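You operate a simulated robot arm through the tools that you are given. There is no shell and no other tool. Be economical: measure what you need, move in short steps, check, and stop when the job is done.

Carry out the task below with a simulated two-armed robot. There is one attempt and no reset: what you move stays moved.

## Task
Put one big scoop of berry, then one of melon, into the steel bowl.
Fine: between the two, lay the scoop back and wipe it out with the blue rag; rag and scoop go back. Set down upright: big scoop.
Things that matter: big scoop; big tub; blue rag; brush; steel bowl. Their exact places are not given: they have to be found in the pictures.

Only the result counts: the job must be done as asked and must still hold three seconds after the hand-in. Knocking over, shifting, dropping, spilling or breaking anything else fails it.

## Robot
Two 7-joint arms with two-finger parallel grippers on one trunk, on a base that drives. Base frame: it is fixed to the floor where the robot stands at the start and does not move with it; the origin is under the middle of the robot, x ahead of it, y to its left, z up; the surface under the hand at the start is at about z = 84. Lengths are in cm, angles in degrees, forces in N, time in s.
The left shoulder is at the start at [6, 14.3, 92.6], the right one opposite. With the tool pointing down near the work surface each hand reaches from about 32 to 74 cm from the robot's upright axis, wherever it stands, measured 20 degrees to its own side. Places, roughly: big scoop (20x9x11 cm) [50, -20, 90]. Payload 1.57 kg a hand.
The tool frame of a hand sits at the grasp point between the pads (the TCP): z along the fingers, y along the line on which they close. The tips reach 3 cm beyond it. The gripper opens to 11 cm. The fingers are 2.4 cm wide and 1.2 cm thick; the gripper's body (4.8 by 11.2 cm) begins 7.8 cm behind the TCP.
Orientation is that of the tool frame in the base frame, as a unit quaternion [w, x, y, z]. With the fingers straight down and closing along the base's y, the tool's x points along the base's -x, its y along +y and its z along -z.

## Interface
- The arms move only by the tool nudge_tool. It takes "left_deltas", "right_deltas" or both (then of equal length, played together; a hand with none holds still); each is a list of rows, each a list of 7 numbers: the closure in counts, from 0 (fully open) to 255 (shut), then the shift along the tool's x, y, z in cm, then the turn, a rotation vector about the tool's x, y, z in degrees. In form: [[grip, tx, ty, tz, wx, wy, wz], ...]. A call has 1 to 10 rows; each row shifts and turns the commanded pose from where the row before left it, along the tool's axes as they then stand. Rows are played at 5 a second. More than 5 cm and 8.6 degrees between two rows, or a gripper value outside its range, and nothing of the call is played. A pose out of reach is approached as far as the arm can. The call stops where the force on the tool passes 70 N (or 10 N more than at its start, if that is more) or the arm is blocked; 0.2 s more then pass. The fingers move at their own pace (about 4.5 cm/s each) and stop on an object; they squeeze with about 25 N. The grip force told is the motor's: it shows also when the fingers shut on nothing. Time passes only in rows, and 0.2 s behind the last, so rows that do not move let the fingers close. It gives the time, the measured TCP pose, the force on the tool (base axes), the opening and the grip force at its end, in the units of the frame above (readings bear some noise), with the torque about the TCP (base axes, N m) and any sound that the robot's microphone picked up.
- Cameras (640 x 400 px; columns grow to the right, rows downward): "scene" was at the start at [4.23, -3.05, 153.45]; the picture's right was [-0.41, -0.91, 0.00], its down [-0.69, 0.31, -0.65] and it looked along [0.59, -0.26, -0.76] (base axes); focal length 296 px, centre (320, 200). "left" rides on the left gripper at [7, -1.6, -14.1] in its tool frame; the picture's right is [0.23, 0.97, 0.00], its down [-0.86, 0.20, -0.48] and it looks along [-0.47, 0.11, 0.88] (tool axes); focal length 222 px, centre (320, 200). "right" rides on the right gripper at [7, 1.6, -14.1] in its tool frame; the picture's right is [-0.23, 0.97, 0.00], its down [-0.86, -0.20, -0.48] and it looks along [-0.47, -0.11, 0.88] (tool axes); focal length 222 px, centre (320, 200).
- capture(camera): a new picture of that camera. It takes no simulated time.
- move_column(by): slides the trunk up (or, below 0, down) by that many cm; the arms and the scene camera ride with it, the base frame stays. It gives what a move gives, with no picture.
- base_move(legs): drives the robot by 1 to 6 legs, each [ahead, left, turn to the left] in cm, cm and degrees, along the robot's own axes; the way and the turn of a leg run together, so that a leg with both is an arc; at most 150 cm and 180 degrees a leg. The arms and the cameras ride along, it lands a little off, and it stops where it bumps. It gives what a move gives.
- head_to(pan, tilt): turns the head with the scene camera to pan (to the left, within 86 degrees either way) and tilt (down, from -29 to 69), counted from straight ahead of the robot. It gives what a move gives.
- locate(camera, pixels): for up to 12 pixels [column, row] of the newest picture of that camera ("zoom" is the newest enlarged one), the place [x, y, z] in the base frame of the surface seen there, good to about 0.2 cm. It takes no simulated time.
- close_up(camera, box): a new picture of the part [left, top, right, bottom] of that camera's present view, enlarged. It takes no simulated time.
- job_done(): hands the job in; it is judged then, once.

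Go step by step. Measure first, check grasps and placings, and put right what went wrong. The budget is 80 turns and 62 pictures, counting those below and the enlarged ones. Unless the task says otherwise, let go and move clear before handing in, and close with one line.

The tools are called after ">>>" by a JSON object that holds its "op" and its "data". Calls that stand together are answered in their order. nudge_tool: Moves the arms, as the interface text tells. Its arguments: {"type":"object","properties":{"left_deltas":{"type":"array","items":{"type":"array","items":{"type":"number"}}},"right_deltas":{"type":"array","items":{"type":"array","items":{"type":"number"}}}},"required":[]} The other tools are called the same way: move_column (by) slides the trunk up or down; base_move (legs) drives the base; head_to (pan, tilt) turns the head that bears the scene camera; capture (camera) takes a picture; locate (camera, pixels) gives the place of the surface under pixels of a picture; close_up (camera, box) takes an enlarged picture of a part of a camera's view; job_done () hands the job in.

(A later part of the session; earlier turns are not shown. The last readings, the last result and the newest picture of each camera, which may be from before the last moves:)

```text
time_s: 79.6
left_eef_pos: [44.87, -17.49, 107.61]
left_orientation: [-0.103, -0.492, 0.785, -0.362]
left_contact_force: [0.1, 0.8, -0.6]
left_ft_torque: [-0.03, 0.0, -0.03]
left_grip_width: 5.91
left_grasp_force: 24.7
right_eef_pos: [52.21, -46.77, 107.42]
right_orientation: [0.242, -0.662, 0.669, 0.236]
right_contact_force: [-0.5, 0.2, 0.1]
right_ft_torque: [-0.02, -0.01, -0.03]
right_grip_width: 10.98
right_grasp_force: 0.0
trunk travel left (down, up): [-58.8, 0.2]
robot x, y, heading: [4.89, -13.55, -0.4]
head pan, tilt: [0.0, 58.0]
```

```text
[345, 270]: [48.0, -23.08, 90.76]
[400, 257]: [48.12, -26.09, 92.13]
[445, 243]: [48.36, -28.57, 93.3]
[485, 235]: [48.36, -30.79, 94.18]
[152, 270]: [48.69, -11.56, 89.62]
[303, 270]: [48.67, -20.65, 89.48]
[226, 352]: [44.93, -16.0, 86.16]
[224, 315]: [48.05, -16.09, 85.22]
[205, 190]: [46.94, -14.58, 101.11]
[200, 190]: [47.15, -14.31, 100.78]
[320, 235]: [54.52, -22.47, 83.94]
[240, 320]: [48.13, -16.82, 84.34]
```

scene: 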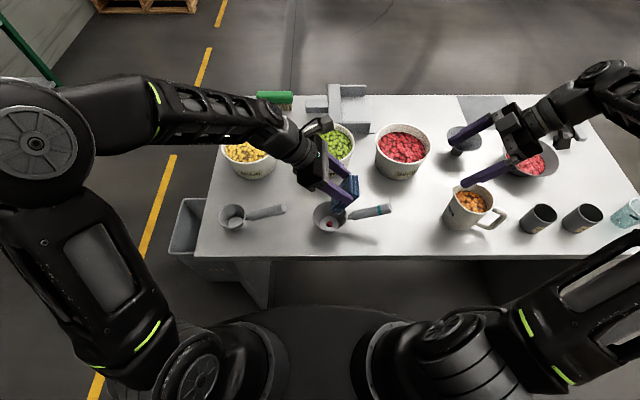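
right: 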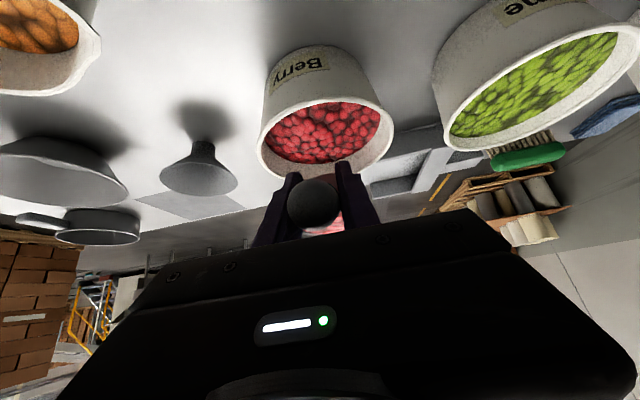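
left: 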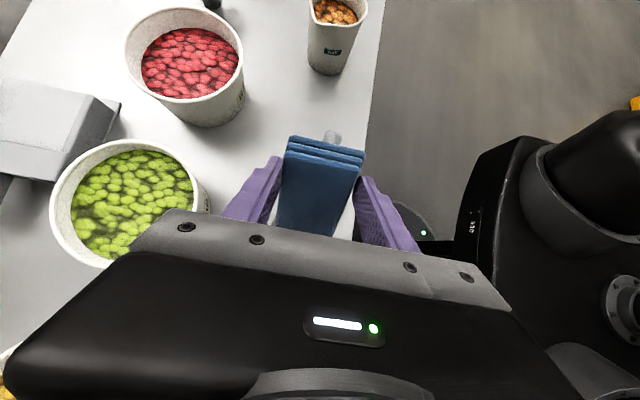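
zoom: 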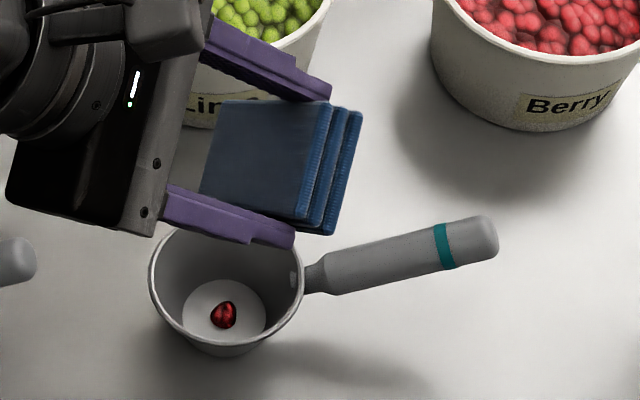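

Handle axis at about (48.5,-29.3,92.2), cup centre (48.7,-16.1). Bring the right hand in and grip the handle.

>>> {"op": "nudge_tool", "data": {"right_deltas": [[0, -1.1, 1.24, 4.4, 0, 0, 0], [0, -1.1, 1.24, 4.4, 0, 0, 0], [0, -1.1, 1.22, 4.5, 0, 0, 0], [0, 0, 0, 4, 0, 0, 0], [0, 0, 0, 4, 0, 0, 0], [0, 0, 0, 2, 0, 0, 0]]}}

>>> {"op": "capture", "data": {"camera": "right"}}

```text
time_s: 81.0
left_eef_pos: [44.87, -17.32, 107.52]
left_orientation: [-0.103, -0.493, 0.784, -0.363]
left_contact_force: [-0.5, 0.8, -0.5]
left_ft_torque: [0.03, 0.01, 0.02]
left_grip_width: 5.88
left_grasp_force: 25.1
right_eef_pos: [48.69, -29.33, 91.4]
right_orientation: [0.244, -0.661, 0.669, 0.237]
right_contact_force: [-0.1, 0.6, -0.6]
right_ft_torque: [0.0, -0.02, 0.0]
right_grip_width: 11.0
right_grasp_force: 0.1
trunk travel left (down, up): [-58.8, 0.2]
robot x, y, heading: [5.05, -13.09, -0.2]
head pan, tilt: [0.0, 58.0]
```

```text
13 pictures are left
```

right: 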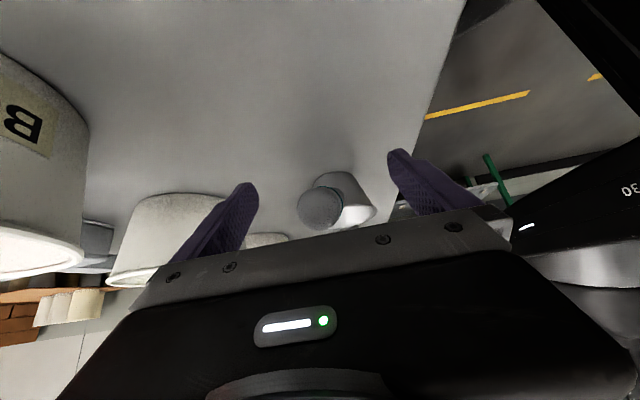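

Handle is between the right pads. Close the right hand and, in the same call, bring the rag into the cup with a better-centred 22° corner pose.

>>> {"op": "nudge_tool", "data": {"left_deltas": [[255, 0, 0, 0, 0, 0, 0], [255, 0, 0, 0, 0, 0, 0], [255, 0, 0, 0, 0, 0, 0], [255, 0, 0, 0, -1.9, 0, -4.65], [255, 0, 0, 0, -1.9, 0, -4.65], [255, -2.27, 0.8, 3.07, 0, 0, 0], [255, -2.27, 0.8, 3.07, 0, 0, 0], [255, -2.27, 0.8, 3.07, 0, 0, 0]], "right_deltas": [[120, 0, 0, 0, 0, 0, 0], [255, 0, 0, 0, 0, 0, 0], [255, 0, 0, 0, 0, 0, 0], [255, 0, 0, 0, 0, 0, 0], [255, 0, 0, 0, 0, 0, 0], [255, 0, 0, 0, 0, 0, 0], [255, 0, 0, 0, 0, 0, 0], [255, 0, 0, 0, 0, 0, 0]]}}

>>> {"op": "nudge_tool", "data": {"left_deltas": [[255, -0.175, 0.1, 0.223, 0, 0, 0], [255, -0.175, 0.1, 0.223, 0, 0, 0], [255, -0.175, 0.1, 0.223, 0, 0, 0]]}}

>>> {"op": "close_up", "data": {"camera": "scene", "box": [290, 150, 410, 240]}}

```text
time_s: 82.8
left_eef_pos: [46.33, -17.64, 96.05]
left_orientation: [-0.145, -0.552, 0.752, -0.329]
left_contact_force: [5.3, 5.9, 9.1]
left_ft_torque: [0.3, -0.16, -0.06]
left_grip_width: 5.9
left_grasp_force: 25.2
right_eef_pos: [48.74, -29.38, 91.52]
right_orientation: [0.242, -0.662, 0.669, 0.236]
right_contact_force: [-1.9, -3.8, 0.4]
right_ft_torque: [0.14, -0.13, 0.24]
right_grip_width: 2.66
right_grasp_force: 24.8
trunk travel left (down, up): [-58.8, 0.2]
robot x, y, heading: [5.11, -13.63, -0.4]
head pan, tilt: [0.0, 58.0]
```

```text
time_s: 83.6
left_eef_pos: [46.23, -18.12, 95.38]
left_orientation: [-0.149, -0.549, 0.754, -0.329]
left_contact_force: [3.8, -4.1, 31.3]
left_ft_torque: [-0.09, -0.38, -0.38]
left_grip_width: 5.99
left_grasp_force: 24.6
right_eef_pos: [48.71, -29.38, 91.46]
right_orientation: [0.243, -0.661, 0.669, 0.236]
right_contact_force: [-0.2, 0.7, -2.2]
right_ft_torque: [-0.39, -0.02, 0.42]
right_grip_width: 2.65
right_grasp_force: 24.8
trunk travel left (down, up): [-58.8, 0.2]
robot x, y, heading: [4.78, -13.29, -0.1]
head pan, tilt: [0.0, 58.0]
```

```text
4.44 times, centred on (350, 195) of scene
```

zoom: 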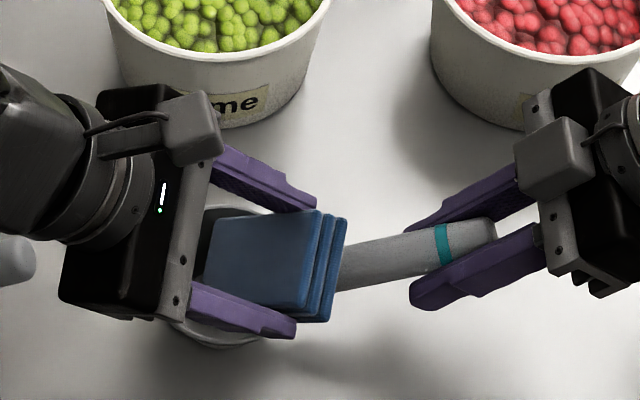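

Rag is in and the scoop is held (31 N). Wipe with real relative strokes plus twisting.

>>> {"op": "nudge_tool", "data": {"left_deltas": [[255, 0.09, -0.05, -0.11, 0, 0, 0], [255, -0.24, -0.65, 0.1, 0, 0, 0], [255, 0.24, 0.65, -0.1, 0, 0, 0], [255, 0.24, 0.65, -0.1, 0, 0, 0], [255, -0.24, -0.65, 0.1, 0, 0, 0], [255, -0.55, 0.13, -0.5, 0, 0, 0], [255, 0.55, -0.13, 0.5, 0, 0, 0], [255, 0.55, -0.13, 0.5, 0, 0, 0], [255, -0.55, 0.13, -0.5, 0, 0, 0], [255, 0, 0, 0, 0, 0, 0]]}}

>>> {"op": "nudge_tool", "data": {"left_deltas": [[255, 0, 0, 0, 4.6, -2.6, -5.9], [255, 0, 0, 0, -4.6, 2.6, 5.9], [255, 0, 0, 0, -4.6, 2.6, 5.9], [255, 0, 0, 0, 4.6, -2.6, -5.9], [255, -0.24, -0.65, 0.1, 0, 0, 0], [255, 0.24, 0.65, -0.1, 0, 0, 0], [255, 0.24, 0.65, -0.1, 0, 0, 0], [255, -0.24, -0.65, 0.1, 0, 0, 0], [255, 1.75, -1, -2.23, 0, 0, 0], [255, 2.3, -1.3, -3, 0, 0, 0]]}}

>>> {"op": "nudge_tool", "data": {"left_deltas": [[255, 2.3, -1.3, -3, 0, 0, 0], [255, 1.75, -1, -2.23, 0, 0, 0]]}}

>>> {"op": "close_up", "data": {"camera": "scene", "box": [290, 150, 410, 240]}}

```text
time_s: 85.8
left_eef_pos: [46.3, -18.02, 95.33]
left_orientation: [-0.149, -0.551, 0.753, -0.327]
left_contact_force: [-0.7, 0.2, -1.0]
left_ft_torque: [-0.03, -0.01, -0.01]
left_grip_width: 5.95
left_grasp_force: 25.6
right_eef_pos: [48.74, -29.42, 91.52]
right_orientation: [0.244, -0.66, 0.669, 0.237]
right_contact_force: [0.5, -0.2, -1.6]
right_ft_torque: [-0.23, 0.03, -0.03]
right_grip_width: 2.66
right_grasp_force: 24.9
trunk travel left (down, up): [-58.8, 0.2]
robot x, y, heading: [5.06, -13.68, -0.3]
head pan, tilt: [0.0, 58.0]
```

```text
time_s: 88.0
left_eef_pos: [46.27, -17.63, 102.17]
left_orientation: [-0.149, -0.551, 0.753, -0.327]
left_contact_force: [0.4, -0.6, 0.6]
left_ft_torque: [0.0, -0.02, 0.03]
left_grip_width: 5.9
left_grasp_force: 24.7
right_eef_pos: [48.72, -29.62, 91.44]
right_orientation: [0.243, -0.661, 0.67, 0.236]
right_contact_force: [-2.1, -1.7, 2.6]
right_ft_torque: [0.17, 0.13, 0.14]
right_grip_width: 2.63
right_grasp_force: 25.1
trunk travel left (down, up): [-58.8, 0.2]
robot x, y, heading: [4.91, -13.83, -0.4]
head pan, tilt: [0.0, 58.0]
```

```text
time_s: 88.6
left_eef_pos: [46.35, -17.83, 109.24]
left_orientation: [-0.148, -0.551, 0.754, -0.326]
left_contact_force: [-0.1, 0.1, -0.5]
left_ft_torque: [-0.02, 0.0, -0.01]
left_grip_width: 5.89
left_grasp_force: 24.8
right_eef_pos: [48.74, -29.38, 91.39]
right_orientation: [0.243, -0.661, 0.669, 0.237]
right_contact_force: [-1.4, -1.1, 1.1]
right_ft_torque: [0.02, 0.09, 0.12]
right_grip_width: 2.64
right_grasp_force: 25.2
trunk travel left (down, up): [-58.8, 0.2]
robot x, y, heading: [4.65, -13.52, -0.7]
head pan, tilt: [0.0, 58.0]
```

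```text
4.44 times, centred on (350, 195) of scene
```

zoom: 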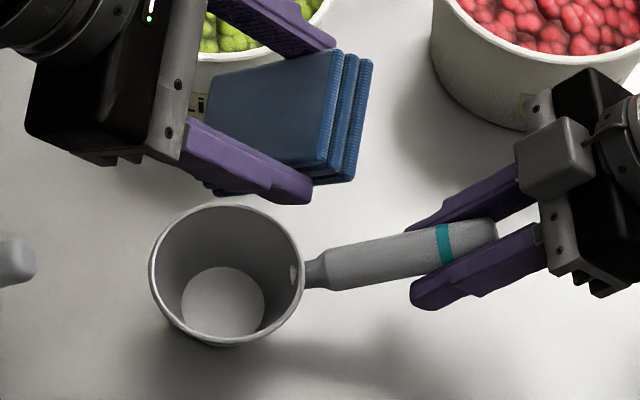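

The scoop is wiped clean. Release and back off the right hand, and bring the left hand back to upright with the rag.

>>> {"op": "nudge_tool", "data": {"left_deltas": [[255, 0, 0, 0, -2.75, 0, -6.8], [255, 0, 0, 0, -2.75, 0, -6.8], [255, 0, 0, 0, -2.75, 0, -6.8], [255, 0, 0, 0, 0, -8, 0], [255, 0, 0, 0, 0, -8, 0], [255, 0, 0, 0, 0, -8, 0], [255, 0, 0, 0, 0, -8, 0], [255, 0, 0, 0, 0, -8, 0]], "right_deltas": [[150, 0, 0, 0, 0, 0, 0], [60, 0, 0, 0, 0, 0, 0], [0, 0, 0, 0, 0, 0, 0], [0, 0, 0, 0, 0, 0, 0], [0, 0, 0, -2, 0, 0, 0], [0, 0, 0, -4, 0, 0, 0], [0, -0.7, 0, -4, 0, 0, 0], [0, -2, 0, -2.5, 0, 0, 0]]}}

>>> {"op": "nudge_tool", "data": {"left_deltas": [[255, 0, 0, 0, 0, 0, 8.2], [255, 0, 0, 0, 0, 0, 8.2], [255, 0, 0, 0, 0, 0, 8.2], [255, 0, 0, 0, 0, 0, 8.2], [255, 0, 0, 0, 0, 0, 8.2], [255, 0, 0, 0, 0, 0, 8.2], [255, 0, 0, 0, 0, 0, 8.2], [255, 0, 0, 0, 0, 0, 8.2], [255, 0, 0, 0, 0, 0, 8.2], [255, 0, 0, 0, 0, 0, 8.2]]}}

>>> {"op": "base_move", "data": {"legs": [[9.3, 15.3, 0.4]]}}

```text
time_s: 90.4
left_eef_pos: [46.37, -17.83, 109.23]
left_orientation: [0.001, -0.706, 0.708, 0.002]
left_contact_force: [-0.5, 0.5, -0.2]
left_ft_torque: [0.0, -0.01, -0.02]
left_grip_width: 5.9
left_grasp_force: 25.1
right_eef_pos: [48.71, -35.44, 102.78]
right_orientation: [0.243, -0.661, 0.669, 0.238]
right_contact_force: [0.8, -0.3, -0.4]
right_ft_torque: [-0.02, 0.01, 0.02]
right_grip_width: 10.99
right_grasp_force: 0.1
trunk travel left (down, up): [-58.8, 0.2]
robot x, y, heading: [5.01, -13.54, -0.3]
head pan, tilt: [0.0, 58.0]
```

```text
time_s: 92.6
left_eef_pos: [46.44, -17.95, 109.18]
left_orientation: [-0.002, -0.067, 0.998, 0.0]
left_contact_force: [0.3, 0.4, -0.7]
left_ft_torque: [0.02, 0.02, 0.0]
left_grip_width: 5.91
left_grasp_force: 25.2
right_eef_pos: [48.68, -35.35, 102.78]
right_orientation: [0.243, -0.661, 0.669, 0.236]
right_contact_force: [0.0, -0.5, 0.6]
right_ft_torque: [0.0, 0.03, -0.02]
right_grip_width: 11.02
right_grasp_force: 0.0
trunk travel left (down, up): [-58.8, 0.2]
robot x, y, heading: [5.19, -12.92, -0.3]
head pan, tilt: [0.0, 58.0]
```

```text
time_s: 94.1
left_eef_pos: [55.81, -2.21, 109.24]
left_orientation: [-0.001, -0.074, 0.997, -0.001]
left_contact_force: [0.3, 1.3, -0.4]
left_ft_torque: [-0.03, 0.02, 0.0]
left_grip_width: 5.9
left_grasp_force: 24.7
right_eef_pos: [58.36, -19.88, 102.75]
right_orientation: [0.24, -0.665, 0.666, 0.238]
right_contact_force: [0.0, -0.5, -0.6]
right_ft_torque: [0.0, 0.05, -0.01]
right_grip_width: 11.02
right_grasp_force: 0.1
trunk travel left (down, up): [-58.8, 0.2]
robot x, y, heading: [14.31, 1.69, 0.2]
head pan, tilt: [0.0, 58.0]
```

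>>> {"op": "nudge_tool", "data": {"left_deltas": [[255, 0, 0, 0, 0, 0, 8.5], [255, -1.2, 4.3, 0, 0, 0, 0], [255, -1.2, 4.3, 0, 0, 0, 0], [255, -1.2, 4.3, 0, 0, 0, 0], [255, -1.2, 4.3, 0, 0, 0, 0], [255, -1.2, 4, 0, 0, 0, 0], [255, 0, 0, 0, 0, -7.33, 0], [255, 0, 0, 0, 0, -7.33, 0], [255, 0, 0, 0, 0, -7.33, 0]]}}

```text
time_s: 96.1
left_eef_pos: [61.78, 18.93, 109.22]
left_orientation: [0.19, 0.001, 0.982, -0.001]
left_contact_force: [0.5, 0.0, 0.0]
left_ft_torque: [-0.01, 0.01, -0.01]
left_grip_width: 5.93
left_grasp_force: 24.7
right_eef_pos: [58.2, -19.87, 102.86]
right_orientation: [0.241, -0.665, 0.666, 0.238]
right_contact_force: [-0.4, -0.5, -0.4]
right_ft_torque: [-0.02, 0.01, -0.05]
right_grip_width: 11.01
right_grasp_force: 0.2
trunk travel left (down, up): [-58.8, 0.2]
robot x, y, heading: [14.36, 1.74, 0.4]
head pan, tilt: [0.0, 58.0]
```

>>> {"op": "nudge_tool", "data": {"left_deltas": [[255, -2.99, -0.27, 3.09, 0, 0, 0], [255, -2.99, -0.27, 3.09, 0, 0, 0], [255, -2.99, -0.27, 3.09, 0, 0, 0], [255, -2.99, -0.27, 3.09, 0, 0, 0], [255, -2.99, -0.27, 3.09, 0, 0, 0], [255, -2.99, -0.27, 3.09, 0, 0, 0], [255, -2.99, -0.27, 3.09, 0, 0, 0], [255, 1.5, 0, 3.7, 0, 0, 0]]}}

>>> {"op": "head_to", "data": {"pan": 8, "tilt": 48}}

>>> {"op": "capture", "data": {"camera": "scene"}}

>>> {"op": "close_up", "data": {"camera": "scene", "box": [280, 130, 400, 220]}}

```text
time_s: 97.9
left_eef_pos: [89.2, 16.92, 92.82]
left_orientation: [0.189, 0.001, 0.982, 0.0]
left_contact_force: [-0.2, 0.4, 0.5]
left_ft_torque: [0.02, 0.01, 0.0]
left_grip_width: 5.9
left_grasp_force: 25.3
right_eef_pos: [58.29, -19.8, 102.82]
right_orientation: [0.241, -0.665, 0.666, 0.238]
right_contact_force: [-0.8, -0.5, 0.0]
right_ft_torque: [-0.05, 0.01, -0.01]
right_grip_width: 10.99
right_grasp_force: 0.1
trunk travel left (down, up): [-58.8, 0.2]
robot x, y, heading: [14.55, 1.61, 0.4]
head pan, tilt: [0.0, 58.0]
```

```text
time_s: 98.7
left_eef_pos: [89.18, 16.95, 92.9]
left_orientation: [0.189, 0.0, 0.982, 0.0]
left_contact_force: [-0.2, -0.5, -0.1]
left_ft_torque: [-0.01, 0.0, 0.04]
left_grip_width: 5.91
left_grasp_force: 24.7
right_eef_pos: [58.29, -19.8, 102.77]
right_orientation: [0.241, -0.665, 0.666, 0.238]
right_contact_force: [-0.1, -0.8, -0.5]
right_ft_torque: [0.0, -0.01, 0.0]
right_grip_width: 10.97
right_grasp_force: 0.0
trunk travel left (down, up): [-58.8, 0.2]
robot x, y, heading: [14.32, 1.36, 0.5]
head pan, tilt: [8.0, 48.0]
```

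```text
10 pictures are left
```

scene: 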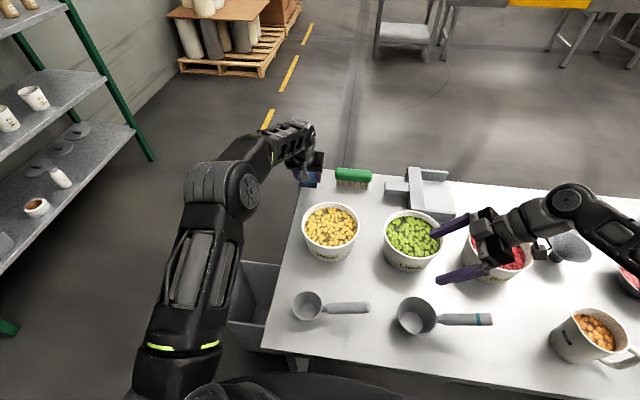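

```text
4.44 times, centred on (340, 175) of scene
```

zoom: 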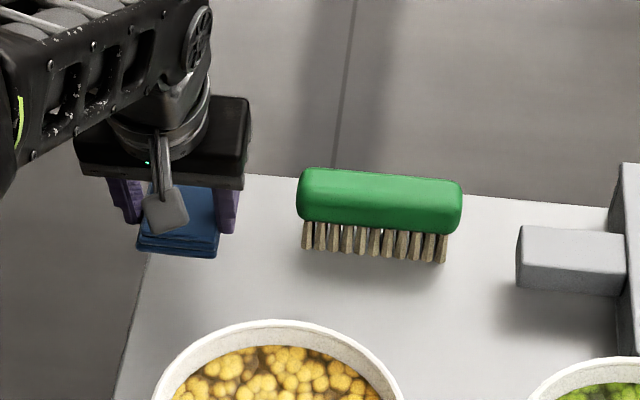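

Rag is over its place. Lower it the last 4.6 cm gently.

>>> {"op": "nudge_tool", "data": {"left_deltas": [[255, 1.1, 0.1, 2.75, 0, 0, 0], [255, 0.3, 0, 0.75, 0, 0, 0], [255, 0.15, 0, 0.37, 0, 0, 0], [255, 0.1, 0, 0.25, 0, 0, 0], [255, 0, 0, 0, 0, 0, 0]]}}

```text
time_s: 99.8
left_eef_pos: [89.26, 17.06, 88.53]
left_orientation: [0.189, 0.001, 0.982, 0.0]
left_contact_force: [0.0, 0.9, -0.4]
left_ft_torque: [0.0, 0.02, 0.01]
left_grip_width: 5.9
left_grasp_force: 25.1
right_eef_pos: [58.31, -19.88, 102.72]
right_orientation: [0.24, -0.665, 0.666, 0.238]
right_contact_force: [0.3, 0.7, 0.3]
right_ft_torque: [0.02, -0.02, 0.01]
right_grip_width: 10.98
right_grasp_force: 0.1
trunk travel left (down, up): [-58.8, 0.2]
robot x, y, heading: [14.39, 1.93, 0.3]
head pan, tilt: [8.0, 48.0]
```

>>> {"op": "nudge_tool", "data": {"left_deltas": [[255, 0.11, 0, 0.28, 0, 0, 0], [150, 0, 0, 0, 0, 0, 0], [60, 0, 0, 0, 0, 0, 0], [40, 0, 0, 0, 0, 0, 0], [40, 0, 0, 0, 0, 0, 0], [40, 0, 0, -2, 0, 0, 0], [40, 0, 0, -4, 0, 0, 0], [40, 0, 0, -4, 0, 0, 0], [40, 2.5, 1.2, -3.5, 0, 0, 0], [40, 3, 1.5, -3.4, 0, 0, 0]]}}

>>> {"op": "nudge_tool", "data": {"left_deltas": [[40, 3, 1.5, -3.4, 0, 0, 0], [40, 3, 1.5, -3.4, 0, 0, 0], [40, 3.5, 1.5, -3, 0, 0, 0], [40, 3.5, 1.5, -2, 0, 0, 0], [40, 3.5, 1.5, -2, 0, 0, 0], [40, 0, 0, 0, 0, 7.33, 0], [40, 0, 0, 0, 0, 7.33, 0], [40, 0, 0, 0, 0, 7.33, 0]]}}

>>> {"op": "capture", "data": {"camera": "scene"}}

>>> {"op": "locate", "data": {"camera": "scene", "pixels": [[398, 318], [436, 318], [450, 318], [465, 318], [480, 318], [308, 180], [302, 245], [357, 240], [331, 207], [331, 258], [331, 232], [416, 320]]}}

```text
time_s: 102.0
left_eef_pos: [77.7, 19.64, 101.75]
left_orientation: [0.189, 0.001, 0.982, 0.0]
left_contact_force: [-0.6, 0.4, -0.1]
left_ft_torque: [-0.01, -0.04, -0.02]
left_grip_width: 9.25
left_grasp_force: 0.0
right_eef_pos: [58.22, -19.81, 102.89]
right_orientation: [0.241, -0.664, 0.666, 0.238]
right_contact_force: [-0.4, 0.3, 0.3]
right_ft_torque: [-0.03, 0.03, -0.02]
right_grip_width: 10.97
right_grasp_force: 0.1
trunk travel left (down, up): [-58.8, 0.2]
robot x, y, heading: [14.4, 1.58, -0.1]
head pan, tilt: [8.0, 48.0]
```

```text
time_s: 103.8
left_eef_pos: [57.59, 27.29, 108.37]
left_orientation: [-0.003, 0.001, 1.0, 0.0]
left_contact_force: [0.3, 0.0, 0.4]
left_ft_torque: [-0.01, 0.01, -0.01]
left_grip_width: 9.26
left_grasp_force: 0.0
right_eef_pos: [58.44, -19.81, 102.63]
right_orientation: [0.241, -0.665, 0.665, 0.239]
right_contact_force: [0.2, -0.1, 0.1]
right_ft_torque: [-0.02, 0.01, 0.03]
right_grip_width: 10.99
right_grasp_force: 0.0
trunk travel left (down, up): [-58.8, 0.2]
robot x, y, heading: [14.6, 1.12, 0.0]
head pan, tilt: [8.0, 48.0]
```

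```text
8 pictures are left
```

scene: 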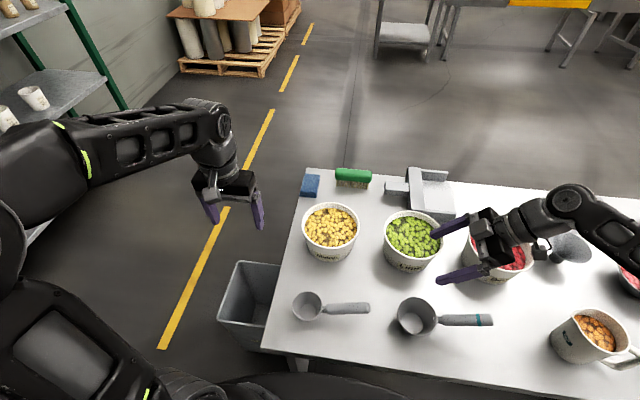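

```text
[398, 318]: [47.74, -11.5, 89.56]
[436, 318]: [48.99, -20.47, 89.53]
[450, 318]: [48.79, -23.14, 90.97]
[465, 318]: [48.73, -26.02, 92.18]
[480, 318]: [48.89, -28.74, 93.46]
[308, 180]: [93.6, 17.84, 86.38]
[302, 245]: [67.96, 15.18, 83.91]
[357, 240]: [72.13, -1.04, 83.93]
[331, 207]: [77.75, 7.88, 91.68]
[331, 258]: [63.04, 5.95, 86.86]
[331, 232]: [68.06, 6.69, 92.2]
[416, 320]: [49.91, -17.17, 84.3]
```

Rag is back in place and the scoop is clean at (48.4,-16). Now reposition the base to pick the scoop again.

>>> {"op": "base_move", "data": {"legs": [[-12.5, -7, 0]]}}

```text
time_s: 105.2
left_eef_pos: [45.13, 19.98, 108.59]
left_orientation: [-0.001, 0.001, 1.0, -0.001]
left_contact_force: [-0.7, -0.8, 0.6]
left_ft_torque: [0.03, -0.01, 0.04]
left_grip_width: 9.24
left_grasp_force: 0.1
right_eef_pos: [45.85, -27.04, 102.69]
right_orientation: [0.243, -0.664, 0.666, 0.238]
right_contact_force: [-0.8, -0.6, 0.0]
right_ft_torque: [0.03, -0.03, -0.02]
right_grip_width: 11.01
right_grasp_force: 0.1
trunk travel left (down, up): [-58.8, 0.2]
robot x, y, heading: [2.41, -5.53, 0.3]
head pan, tilt: [8.0, 48.0]
```

>>> {"op": "nudge_tool", "data": {"right_deltas": [[0, 3.6, -1.45, -0.3, 0, 0, 0], [0, 3.6, -1.45, -0.3, 0, 0, 0], [0, 0, 0, 4, 0, 0, 0], [0, 0, 0, 4, 0, 0, 0], [0, 0, 0, 2, 0, 0, 0]]}}

>>> {"op": "capture", "data": {"camera": "right"}}

```text
time_s: 106.4
left_eef_pos: [45.13, 20.19, 108.48]
left_orientation: [-0.002, 0.002, 1.0, 0.0]
left_contact_force: [0.0, 0.1, 0.2]
left_ft_torque: [-0.02, 0.02, 0.01]
left_grip_width: 9.28
left_grasp_force: 0.1
right_eef_pos: [48.8, -26.61, 90.91]
right_orientation: [0.241, -0.664, 0.666, 0.238]
right_contact_force: [-0.1, 0.7, -0.6]
right_ft_torque: [0.03, 0.0, 0.01]
right_grip_width: 10.94
right_grasp_force: 0.1
trunk travel left (down, up): [-58.8, 0.2]
robot x, y, heading: [2.07, -5.35, -0.2]
head pan, tilt: [8.0, 48.0]
```

```text
7 pictures are left
```

right: 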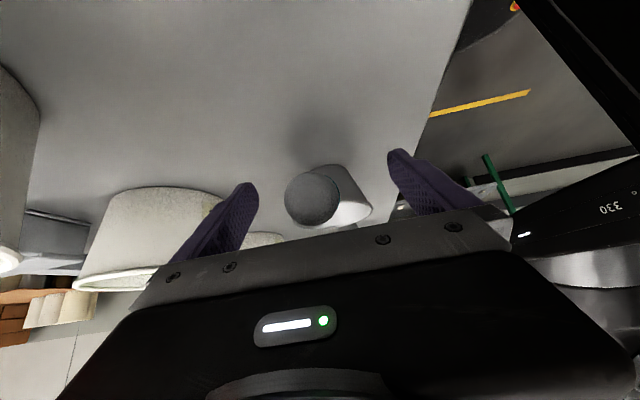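

The handle is centred. Close, lift, turn the scoop, and drive to the melon stance.

>>> {"op": "nudge_tool", "data": {"right_deltas": [[120, 0, 0, 0, 0, 0, 0], [255, 0, 0, 0, 0, 0, 0], [255, 0, 0, 0, 0, 0, 0], [255, 0, 0, 0, 0, 0, 0], [255, 0, 0, 0, 0, 0, 0], [255, 0, 0, 0, 0, 0, 0], [255, -1.3, 0, -1.5, 0, 0, 0], [255, -2.3, 0, -2.7, 0, 0, 0], [255, -2.3, 0, -2.7, 0, 0, 0], [255, -2.3, 0, -2.7, 0, 0, 0]]}}

>>> {"op": "nudge_tool", "data": {"right_deltas": [[255, 0, 0, 0, 5.4, 0, 6.4], [255, 0, 0, 0, 5.4, 0, 6.4], [255, 0, 0, 0, 5.4, 0, 6.4], [255, 0, 0, 0, 5.4, 0, 6.4], [255, 0, 0, 0, 5.4, 0, 6.4], [255, 0, 0, 0, 5.4, 0, 6.4], [255, 0, 0, 0, 5.4, 0, 6.4], [255, 0, 0, 0, 5.4, 0, 6.4], [255, 0, 0, 0, 5.4, 0, 6.4], [255, 0, 0, 0, 5.4, 0, 6.4]]}}

>>> {"op": "base_move", "data": {"legs": [[11.2, 12.4, 0]]}}

>>> {"op": "close_up", "data": {"camera": "scene", "box": [240, 170, 440, 310]}}

```text
time_s: 108.6
left_eef_pos: [45.18, 20.1, 108.49]
left_orientation: [-0.002, 0.001, 1.0, 0.001]
left_contact_force: [-0.3, -0.5, 0.3]
left_ft_torque: [0.0, -0.02, -0.01]
left_grip_width: 9.26
left_grasp_force: 0.0
right_eef_pos: [48.5, -26.29, 103.77]
right_orientation: [0.241, -0.664, 0.666, 0.239]
right_contact_force: [0.0, -0.1, -1.6]
right_ft_torque: [-0.18, -0.02, -0.02]
right_grip_width: 2.64
right_grasp_force: 25.3
trunk travel left (down, up): [-58.8, 0.2]
robot x, y, heading: [2.02, -5.59, 0.2]
head pan, tilt: [8.0, 48.0]
```

```text
time_s: 110.8
left_eef_pos: [45.17, 20.09, 108.49]
left_orientation: [-0.001, 0.001, 1.0, 0.0]
left_contact_force: [1.0, 0.4, 0.6]
left_ft_torque: [0.04, 0.0, 0.02]
left_grip_width: 9.27
left_grasp_force: 0.0
right_eef_pos: [48.72, -26.27, 103.49]
right_orientation: [0.343, -0.053, 0.938, 0.015]
right_contact_force: [0.4, -0.3, -1.2]
right_ft_torque: [-0.03, 0.14, -0.03]
right_grip_width: 2.63
right_grasp_force: 25.3
trunk travel left (down, up): [-58.8, 0.2]
robot x, y, heading: [2.13, -5.51, 0.1]
head pan, tilt: [8.0, 48.0]
```

```text
time_s: 112.4
left_eef_pos: [56.38, 32.27, 108.57]
left_orientation: [-0.001, 0.003, 1.0, 0.001]
left_contact_force: [-0.1, 0.4, 0.9]
left_ft_torque: [0.04, -0.02, -0.01]
left_grip_width: 9.27
left_grasp_force: 0.1
right_eef_pos: [59.77, -14.24, 103.48]
right_orientation: [0.344, -0.049, 0.938, 0.013]
right_contact_force: [0.1, -0.2, -1.8]
right_ft_torque: [0.02, 0.13, -0.04]
right_grip_width: 2.63
right_grasp_force: 24.9
trunk travel left (down, up): [-58.8, 0.2]
robot x, y, heading: [13.17, 6.54, 0.1]
head pan, tilt: [8.0, 48.0]
stopped in leg 1: the robot was blocked; the commanded pose is now the measured one
```

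```text
2.86 times, centred on (340, 240) of scene
```

zoom: 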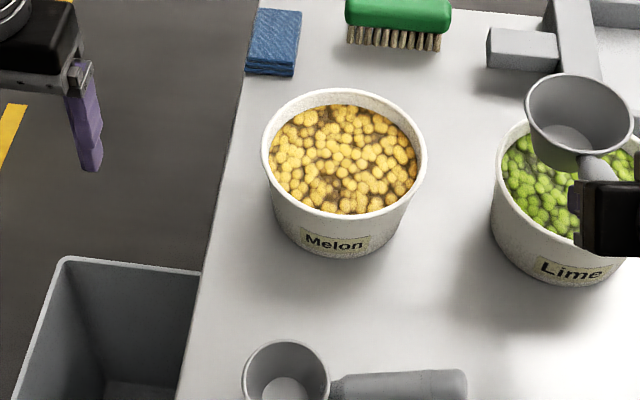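

Blocked lightly again at y≈6.5 (likely the bin). I back off half a centimetre and measure the melon tub and the held cup.

>>> {"op": "locate", "data": {"camera": "zoom", "pixels": [[264, 158], [424, 165], [345, 92], [338, 213], [343, 160], [310, 140], [380, 190], [528, 112], [630, 118], [585, 76], [572, 168], [340, 203]]}}

>>> {"op": "base_move", "data": {"legs": [[-0.4, -0.8, 0]]}}

```text
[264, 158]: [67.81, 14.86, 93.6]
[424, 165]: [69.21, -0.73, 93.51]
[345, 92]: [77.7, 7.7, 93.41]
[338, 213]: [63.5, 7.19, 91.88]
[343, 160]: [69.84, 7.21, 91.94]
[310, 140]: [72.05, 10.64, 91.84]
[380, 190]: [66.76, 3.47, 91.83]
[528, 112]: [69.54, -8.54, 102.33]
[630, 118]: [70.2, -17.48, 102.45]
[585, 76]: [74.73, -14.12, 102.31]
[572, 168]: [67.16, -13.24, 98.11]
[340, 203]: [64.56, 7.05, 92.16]
```

```text
time_s: 113.1
left_eef_pos: [56.03, 31.43, 108.55]
left_orientation: [0.0, 0.003, 1.0, 0.0]
left_contact_force: [-0.2, 0.4, 0.6]
left_ft_torque: [0.02, 0.04, 0.02]
left_grip_width: 9.27
left_grasp_force: 0.1
right_eef_pos: [59.45, -15.03, 103.52]
right_orientation: [0.345, -0.05, 0.937, 0.014]
right_contact_force: [-0.7, 0.1, -2.0]
right_ft_torque: [-0.01, 0.11, 0.01]
right_grip_width: 2.66
right_grasp_force: 25.5
trunk travel left (down, up): [-58.8, 0.2]
robot x, y, heading: [13.26, 6.14, -0.2]
head pan, tilt: [8.0, 48.0]
```

Melon centre (70.3,7.1), surface z≈91.9. Straighten yaw, carry the empty scoop over and pitch 45°.

>>> {"op": "nudge_tool", "data": {"right_deltas": [[255, 0, 0, 0, 3.9, 0, 4.7], [255, -0.8, 4.4, -0.95, 0, 0, 0], [255, -0.8, 4.4, -0.95, 0, 0, 0], [255, 0, 4.4, 0, 0, 0, 0], [255, 0, 4.4, 0, 0, 0, 0], [255, 0, 4.4, 0, 0, 0, 0]]}}

>>> {"op": "nudge_tool", "data": {"right_deltas": [[255, -0.33, 0, 0.5, 0, 7.5, 0], [255, -0.39, 0, 0.45, 0, 7.5, 0], [255, -0.45, 0, 0.39, 0, 7.5, 0], [255, -0.49, 0, 0.33, 0, 7.5, 0], [255, -0.53, 0, 0.27, 0, 7.5, 0], [255, -0.56, 0, 0.19, 0, 7.5, 0]]}}

```text
time_s: 114.5
left_eef_pos: [56.05, 31.68, 108.34]
left_orientation: [-0.002, 0.003, 1.0, 0.0]
left_contact_force: [0.3, -0.1, -1.1]
left_ft_torque: [-0.01, 0.04, -0.03]
left_grip_width: 9.26
left_grasp_force: 0.0
right_eef_pos: [59.49, 7.47, 105.91]
right_orientation: [0.345, 0.001, 0.939, -0.005]
right_contact_force: [-0.9, 0.0, -1.3]
right_ft_torque: [0.0, 0.13, 0.06]
right_grip_width: 2.65
right_grasp_force: 25.2
trunk travel left (down, up): [-58.8, 0.2]
robot x, y, heading: [12.84, 5.99, -0.2]
head pan, tilt: [8.0, 48.0]
```

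```text
time_s: 115.9
left_eef_pos: [56.07, 31.5, 108.44]
left_orientation: [-0.001, 0.003, 1.0, 0.001]
left_contact_force: [-0.3, -0.1, -1.0]
left_ft_torque: [-0.02, -0.01, -0.01]
left_grip_width: 9.26
left_grasp_force: 0.1
right_eef_pos: [62.82, 7.0, 104.92]
right_orientation: [-0.041, 0.001, 0.999, -0.003]
right_contact_force: [0.1, 0.7, -2.4]
right_ft_torque: [0.01, 0.06, -0.02]
right_grip_width: 2.62
right_grasp_force: 24.9
trunk travel left (down, up): [-58.8, 0.2]
robot x, y, heading: [12.83, 5.97, 0.2]
head pan, tilt: [8.0, 48.0]
```

Reached exactly. Plunge, then roll level and lift as before.

>>> {"op": "nudge_tool", "data": {"right_deltas": [[255, -0.16, 0, 2, 0, 0, 0], [255, -0.16, 0, 2, 0, 0, 0], [255, -0.94, 0, 1.63, 0, -4.7, 0], [255, 0, 0, 0, 0, 0, 0]]}}

>>> {"op": "nudge_tool", "data": {"right_deltas": [[255, 0.33, 0, 0.7, 0, -6, 0], [255, 0.4, 0, 0.66, 0, -6, 0], [255, 0.7, 0, -0.15, 0, -6.5, 0], [255, 0.68, 0, -0.23, 0, -6.5, 0], [255, 0.36, 0, -0.61, 0, -7.5, 0], [255, 0.27, 0, -0.65, 0, -7.5, 0], [255, -1.29, 0, -1.53, 0, 0, 0], [255, -1.29, 0, -1.53, 0, 0, 0]]}}

>>> {"op": "capture", "data": {"camera": "scene"}}

```text
time_s: 116.9
left_eef_pos: [56.05, 31.54, 108.52]
left_orientation: [-0.002, 0.003, 1.0, 0.0]
left_contact_force: [0.9, -0.6, 0.2]
left_ft_torque: [-0.02, 0.0, -0.04]
left_grip_width: 9.27
left_grasp_force: 0.0
right_eef_pos: [63.79, 6.94, 99.02]
right_orientation: [0.001, 0.002, 1.0, -0.004]
right_contact_force: [0.7, -0.9, -2.2]
right_ft_torque: [-0.02, 0.1, 0.0]
right_grip_width: 2.65
right_grasp_force: 24.9
trunk travel left (down, up): [-58.8, 0.2]
robot x, y, heading: [12.71, 5.97, -0.1]
head pan, tilt: [8.0, 48.0]
```

```text
time_s: 118.7
left_eef_pos: [55.92, 31.44, 108.48]
left_orientation: [-0.001, 0.003, 1.0, 0.0]
left_contact_force: [0.2, 0.2, -0.5]
left_ft_torque: [-0.01, 0.0, 0.03]
left_grip_width: 9.25
left_grasp_force: 0.1
right_eef_pos: [60.35, 7.03, 102.64]
right_orientation: [0.342, 0.0, 0.94, -0.004]
right_contact_force: [0.7, 0.8, -3.4]
right_ft_torque: [0.0, 0.3, -0.01]
right_grip_width: 2.66
right_grasp_force: 24.5
trunk travel left (down, up): [-58.8, 0.2]
robot x, y, heading: [12.98, 5.69, 0.2]
head pan, tilt: [8.0, 48.0]
```

```text
5 pictures are left
```

scene: 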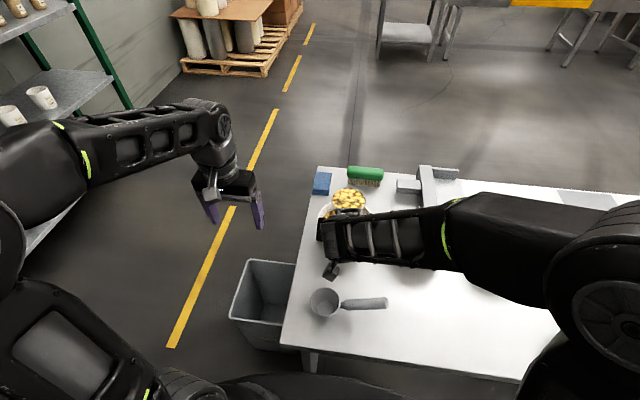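

Scoop is full of melon (3.4 N). Lift a bit and drive right to the bowl stance.

>>> {"op": "nudge_tool", "data": {"right_deltas": [[255, -0.64, 0, -0.77, 0, 0, 0], [255, -0.64, 0, -0.77, 0, 0, 0]]}}

>>> {"op": "base_move", "data": {"legs": [[-0.7, -43.2, 0]]}}

```text
time_s: 119.3
left_eef_pos: [55.9, 31.47, 108.36]
left_orientation: [-0.001, 0.003, 1.0, 0.0]
left_contact_force: [-1.0, -0.5, 0.3]
left_ft_torque: [-0.02, 0.04, 0.01]
left_grip_width: 9.27
left_grasp_force: 0.2
right_eef_pos: [60.68, 6.92, 104.67]
right_orientation: [0.342, 0.0, 0.94, -0.003]
right_contact_force: [0.7, -0.3, -2.2]
right_ft_torque: [-0.02, 0.32, 0.01]
right_grip_width: 2.67
right_grasp_force: 24.8
trunk travel left (down, up): [-58.8, 0.2]
robot x, y, heading: [12.7, 5.91, 0.2]
head pan, tilt: [8.0, 48.0]
```

```text
time_s: 122.0
left_eef_pos: [55.33, -11.37, 108.55]
left_orientation: [-0.002, 0.001, 1.0, 0.001]
left_contact_force: [0.3, 0.1, -0.1]
left_ft_torque: [0.02, 0.02, 0.01]
left_grip_width: 9.27
left_grasp_force: 0.1
right_eef_pos: [59.95, -35.7, 104.7]
right_orientation: [0.342, 0.0, 0.94, -0.004]
right_contact_force: [0.0, 0.3, -3.5]
right_ft_torque: [0.01, 0.32, 0.02]
right_grip_width: 2.68
right_grasp_force: 25.0
trunk travel left (down, up): [-58.8, 0.2]
robot x, y, heading: [12.11, -36.32, 0.0]
head pan, tilt: [8.0, 48.0]
```

>>> {"op": "nudge_tool", "data": {"right_deltas": [[255, 0.2, -3, -0.17, 0, 0, 0], [255, 0.2, -4.5, -0.17, 0, 0, 0], [255, 0.2, -4.7, -0.17, 0, 0, 0], [255, 0.2, -4.7, -0.17, 0, 0, 0], [255, 0.2, -4.7, -0.17, 0, 0, 0], [255, 0.2, -4.7, -0.17, 0, 0, 0], [255, 0.2, -4.7, -0.17, 0, 0, 0], [255, 0.2, -4.7, -0.17, 0, 0, 0], [255, 0.2, -3.5, -0.17, 0, 0, 0], [255, 0.2, -1.6, -0.17, 0, 0, 0]]}}

>>> {"op": "nudge_tool", "data": {"right_deltas": [[255, 1.32, -0.57, 1.76, 0, -7.45, 0], [255, 1.54, -0.57, 1.57, 0, -7.45, 0], [255, 1.73, -0.57, 1.36, 0, -7.45, 0]]}}

>>> {"op": "head_to", "data": {"pan": -20, "tilt": 52}}

>>> {"op": "close_up", "data": {"camera": "scene", "box": [330, 120, 450, 220]}}

```text
time_s: 124.2
left_eef_pos: [55.28, -11.18, 108.46]
left_orientation: [-0.002, 0.002, 1.0, 0.0]
left_contact_force: [-0.2, 0.3, 0.3]
left_ft_torque: [0.0, 0.03, 0.0]
left_grip_width: 9.28
left_grasp_force: 0.0
right_eef_pos: [57.15, -76.75, 104.8]
right_orientation: [0.341, 0.001, 0.94, -0.004]
right_contact_force: [-0.6, 0.0, -3.7]
right_ft_torque: [0.0, 0.33, 0.0]
right_grip_width: 2.67
right_grasp_force: 25.2
trunk travel left (down, up): [-58.8, 0.2]
robot x, y, heading: [12.11, -36.38, -0.0]
head pan, tilt: [8.0, 48.0]
```

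```text
time_s: 125.0
left_eef_pos: [55.44, -11.34, 108.46]
left_orientation: [-0.002, 0.002, 1.0, 0.001]
left_contact_force: [0.1, 0.0, 0.3]
left_ft_torque: [0.04, 0.01, -0.01]
left_grip_width: 9.25
left_grasp_force: 0.1
right_eef_pos: [57.51, -78.38, 98.18]
right_orientation: [0.518, -0.001, 0.855, -0.004]
right_contact_force: [0.7, 0.1, -3.0]
right_ft_torque: [0.02, 0.34, 0.0]
right_grip_width: 2.67
right_grasp_force: 24.9
trunk travel left (down, up): [-58.8, 0.2]
robot x, y, heading: [12.52, -36.68, 0.2]
head pan, tilt: [8.0, 48.0]
```

```text
time_s: 125.9
left_eef_pos: [55.35, -11.35, 108.6]
left_orientation: [-0.002, 0.002, 1.0, 0.0]
left_contact_force: [0.1, 0.8, 0.8]
left_ft_torque: [0.0, 0.02, -0.02]
left_grip_width: 9.29
left_grasp_force: 0.0
right_eef_pos: [57.6, -78.21, 98.39]
right_orientation: [0.518, -0.001, 0.856, -0.004]
right_contact_force: [1.0, 0.3, -2.8]
right_ft_torque: [0.03, 0.35, -0.03]
right_grip_width: 2.67
right_grasp_force: 24.8
trunk travel left (down, up): [-58.8, 0.2]
robot x, y, heading: [12.42, -36.57, -0.1]
head pan, tilt: [-20.0, 52.0]
```

```text
4.00 times, centred on (390, 170) of scene
```

zoom: 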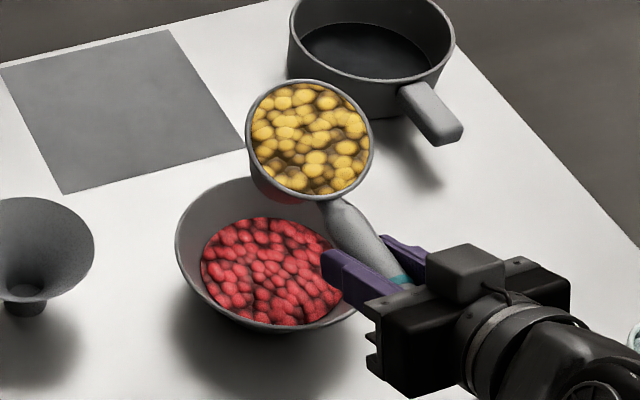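

Full and over the bowl, same pose as before. Pour with the same roll.

>>> {"op": "nudge_tool", "data": {"right_deltas": [[255, 0.04, -0.36, 0.02, 3.85, 0, -7.24], [255, 0.04, -0.36, 0.02, 3.85, 0, -7.24], [255, 0.04, -0.36, 0.02, 3.85, 0, -7.24], [255, 0.04, -0.36, 0.02, 3.85, 0, -7.24], [255, 0.04, -0.36, 0.02, 3.85, 0, -7.24], [255, 0.04, -0.36, 0.02, 3.85, 0, -7.24], [255, 0.04, -0.36, 0.02, 3.85, 0, -7.24], [255, 0.04, -0.36, 0.02, 3.85, 0, -7.24], [255, 0.04, -0.36, 0.02, 3.85, 0, -7.24]]}}

>>> {"op": "nudge_tool", "data": {"right_deltas": [[255, 0.04, -0.42, 0.02, 3.85, 0, -7.24], [255, 0.04, -0.42, 0.02, 3.85, 0, -7.24], [255, 0.04, -0.42, 0.02, 3.85, 0, -7.24], [255, 0.04, -0.42, 0.02, 3.85, 0, -7.24], [255, 0.04, -0.42, 0.02, 3.85, 0, -7.24], [255, 0, 0, 0, 0, 0, 0], [255, 0, 0, 0, 0, 0, 0], [255, 0, 0, 0, 0, 0, 0], [255, 0, 0, 0, 0, 0, 0], [255, 0, 0, 0, 0, 0, 0]]}}

>>> {"op": "close_up", "data": {"camera": "scene", "box": [330, 120, 450, 220]}}

```text
time_s: 127.9
left_eef_pos: [55.34, -11.18, 108.43]
left_orientation: [-0.002, 0.002, 1.0, 0.0]
left_contact_force: [0.2, -0.1, -0.7]
left_ft_torque: [0.03, -0.01, 0.03]
left_grip_width: 9.3
left_grasp_force: 0.1
right_eef_pos: [57.97, -81.4, 99.47]
right_orientation: [0.412, -0.308, 0.682, -0.519]
right_contact_force: [-0.1, -0.2, -1.5]
right_ft_torque: [0.01, 0.23, 0.03]
right_grip_width: 2.64
right_grasp_force: 24.4
right hand out of reach, approached as far as the arm can: row 5
trunk travel left (down, up): [-58.8, 0.2]
robot x, y, heading: [12.2, -36.77, 0.1]
head pan, tilt: [-20.0, 52.0]
```

```text
time_s: 130.1
left_eef_pos: [55.27, -11.17, 108.45]
left_orientation: [-0.002, 0.003, 1.0, 0.0]
left_contact_force: [0.4, 0.5, 0.0]
left_ft_torque: [0.05, -0.03, 0.03]
left_grip_width: 9.25
left_grasp_force: 0.0
right_eef_pos: [58.06, -81.59, 101.55]
right_orientation: [-0.277, 0.432, -0.459, 0.726]
right_contact_force: [0.6, 0.3, -1.6]
right_ft_torque: [0.07, 0.19, 0.0]
right_grip_width: 2.66
right_grasp_force: 24.9
trunk travel left (down, up): [-58.8, 0.2]
robot x, y, heading: [12.39, -36.67, 0.1]
head pan, tilt: [-20.0, 52.0]
```

```text
4.00 times, centred on (390, 170) of scene
```

zoom: 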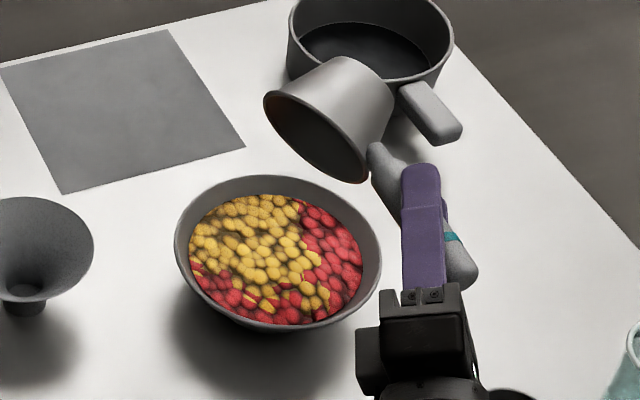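

Both fruits are in the bowl and the scoop is empty. Roll back and return to level.

>>> {"op": "nudge_tool", "data": {"right_deltas": [[255, 0, 0.42, 0, -3.85, 0, 7.24], [255, 0, 0.42, 0, -3.85, 0, 7.24], [255, 0, 0.42, 0, -3.85, 0, 7.24], [255, 0, 0.42, 0, -3.85, 0, 7.24], [255, 0, 0.42, 0, -3.85, 0, 7.24], [255, 0, 0.42, 0, -3.85, 0, 7.24], [255, 0, 0.42, 0, -3.85, 0, 7.24], [255, 0, 0.42, 0, -3.85, 0, 7.24], [255, 0, 0.42, 0, -3.85, 0, 7.24], [255, 0, 0.42, 0, -3.85, 0, 7.24]]}}

>>> {"op": "nudge_tool", "data": {"right_deltas": [[255, 0, 0.42, 0, -3.85, 0, 7.24], [255, 0, 0.42, 0, -3.85, 0, 7.24], [255, 0, 0.42, 0, -3.85, 0, 7.24], [255, 0, 0.42, 0, -3.85, 0, 7.24], [255, -1.73, 0, -1.36, 0, 7.45, 0], [255, -1.54, 0, -1.57, 0, 7.45, 0], [255, -1.32, 0, -1.76, 0, 7.45, 0]]}}

>>> {"op": "base_move", "data": {"legs": [[-12.2, 36.8, 0]]}}

```text
time_s: 132.3
left_eef_pos: [55.28, -11.2, 108.5]
left_orientation: [-0.002, 0.002, 1.0, 0.0]
left_contact_force: [0.6, 0.3, 0.5]
left_ft_torque: [-0.02, 0.0, 0.03]
left_grip_width: 9.28
left_grasp_force: 0.0
right_eef_pos: [58.11, -80.84, 97.84]
right_orientation: [0.497, -0.145, 0.82, -0.245]
right_contact_force: [0.1, 0.2, -1.0]
right_ft_torque: [0.01, 0.23, 0.01]
right_grip_width: 2.67
right_grasp_force: 24.9
trunk travel left (down, up): [-58.8, 0.2]
robot x, y, heading: [12.24, -36.48, 0.1]
head pan, tilt: [-20.0, 52.0]
```

```text
time_s: 133.9
left_eef_pos: [55.31, -11.05, 108.28]
left_orientation: [-0.002, 0.002, 1.0, 0.0]
left_contact_force: [0.1, 0.1, -0.8]
left_ft_torque: [0.0, 0.04, 0.03]
left_grip_width: 9.26
left_grasp_force: 0.1
right_eef_pos: [56.79, -78.96, 103.64]
right_orientation: [0.34, 0.001, 0.94, -0.004]
right_contact_force: [-0.1, -0.2, -2.2]
right_ft_torque: [-0.01, 0.2, -0.02]
right_grip_width: 2.65
right_grasp_force: 25.0
trunk travel left (down, up): [-58.8, 0.2]
robot x, y, heading: [12.27, -37.21, -0.2]
head pan, tilt: [-20.0, 52.0]
```

```text
time_s: 136.3
left_eef_pos: [43.44, 25.78, 108.55]
left_orientation: [-0.001, 0.004, 1.0, 0.0]
left_contact_force: [-0.1, -0.3, -0.6]
left_ft_torque: [0.02, 0.03, -0.02]
left_grip_width: 9.3
left_grasp_force: 0.0
right_eef_pos: [44.65, -42.07, 103.85]
right_orientation: [0.342, 0.002, 0.94, -0.005]
right_contact_force: [-0.6, 0.2, -1.1]
right_ft_torque: [0.01, 0.16, 0.01]
right_grip_width: 2.66
right_grasp_force: 24.9
trunk travel left (down, up): [-58.8, 0.2]
robot x, y, heading: [0.28, 0.13, -0.0]
head pan, tilt: [-20.0, 52.0]
```

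>>> {"op": "nudge_tool", "data": {"right_deltas": [[255, 0, 0, 0, -5.4, 0, -6.4], [255, 0, 0, 0, -5.4, 0, -6.4], [255, 0, 0, 0, -5.4, 0, -6.4], [255, 0, 0, 0, -5.4, 0, -6.4], [255, 0, 0, 0, -4.2, 0, -5], [255, -2.36, 2.17, 1.97, 0, 0, 0], [255, -2.36, 2.17, 1.97, 0, 0, 0], [255, -2.36, 2.17, 1.97, 0, 0, 0], [255, -2.36, 2.17, 1.97, 0, 0, 0]]}}

>>> {"op": "nudge_tool", "data": {"right_deltas": [[255, 0, 0, 0, -5.4, 0, -6.4], [255, 0, 0, 0, -5.4, 0, -6.4], [255, 0, 0, 0, -5.4, 0, -6.4], [255, 0, 0, 0, -5.4, 0, -6.4], [255, 0, 0, 0, -5.4, 0, -6.4], [255, 0, 0, 0, -5.4, 0, -6.4]]}}

```text
time_s: 138.3
left_eef_pos: [43.42, 25.67, 108.43]
left_orientation: [-0.001, 0.005, 1.0, 0.0]
left_contact_force: [0.0, 0.0, 0.3]
left_ft_torque: [0.03, 0.01, 0.0]
left_grip_width: 9.29
left_grasp_force: 0.0
right_eef_pos: [48.46, -27.31, 103.82]
right_orientation: [0.321, -0.32, 0.884, 0.113]
right_contact_force: [0.3, -0.3, -1.6]
right_ft_torque: [-0.08, 0.14, -0.01]
right_grip_width: 2.66
right_grasp_force: 24.9
trunk travel left (down, up): [-58.8, 0.2]
robot x, y, heading: [0.2, 0.4, -0.3]
head pan, tilt: [-20.0, 52.0]
```

```text
time_s: 139.7
left_eef_pos: [43.54, 25.63, 108.5]
left_orientation: [-0.002, 0.004, 1.0, 0.0]
left_contact_force: [-0.2, 0.3, -0.4]
left_ft_torque: [0.02, 0.07, -0.01]
left_grip_width: 9.26
left_grasp_force: 0.1
right_eef_pos: [48.44, -27.75, 103.7]
right_orientation: [0.239, -0.665, 0.666, 0.241]
right_contact_force: [0.3, 0.1, -2.5]
right_ft_torque: [-0.15, 0.0, -0.02]
right_grip_width: 2.67
right_grasp_force: 25.4
trunk travel left (down, up): [-58.8, 0.2]
robot x, y, heading: [-0.13, 0.57, -0.3]
head pan, tilt: [-20.0, 52.0]
```

Lower 12.2 cm, then the last half centimetre slowly.

>>> {"op": "nudge_tool", "data": {"right_deltas": [[255, 1.6, -0.2, 1.92, 0, 0, 0], [255, 1.6, 0, 1.92, 0, 0, 0], [255, 1.6, 0, 1.92, 0, 0, 0], [255, 1.6, 0, 1.92, 0, 0, 0], [255, 1.41, 0, 1.68, 0, 0, 0], [255, 0.2, 0, 0.23, 0, 0, 0], [255, 0.13, 0, 0.15, 0, 0, 0], [255, 0, 0, 0, 0, 0, 0]]}}

>>> {"op": "close_up", "data": {"camera": "scene", "box": [200, 160, 400, 300]}}

>>> {"op": "locate", "data": {"camera": "zoom", "pixels": [[200, 200], [250, 200], [250, 150], [300, 200]]}}

```text
time_s: 141.5
left_eef_pos: [43.49, 25.75, 108.43]
left_orientation: [-0.002, 0.004, 1.0, 0.0]
left_contact_force: [0.5, -0.1, -0.2]
left_ft_torque: [0.01, -0.03, 0.02]
left_grip_width: 9.26
left_grasp_force: 0.0
right_eef_pos: [48.54, -27.63, 90.91]
right_orientation: [0.238, -0.665, 0.665, 0.242]
right_contact_force: [0.5, 0.3, -0.9]
right_ft_torque: [-0.15, 0.01, -0.02]
right_grip_width: 2.66
right_grasp_force: 24.8
trunk travel left (down, up): [-58.8, 0.2]
robot x, y, heading: [0.16, 0.15, 0.1]
head pan, tilt: [-20.0, 52.0]
```

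```text
2.86 times, centred on (300, 230) of scene
```

zoom: 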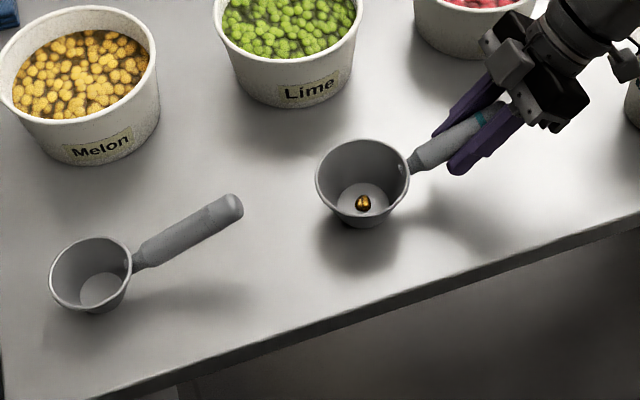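

```text
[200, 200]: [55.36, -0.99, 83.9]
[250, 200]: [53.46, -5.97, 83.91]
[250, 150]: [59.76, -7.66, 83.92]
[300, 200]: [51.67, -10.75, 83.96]
```

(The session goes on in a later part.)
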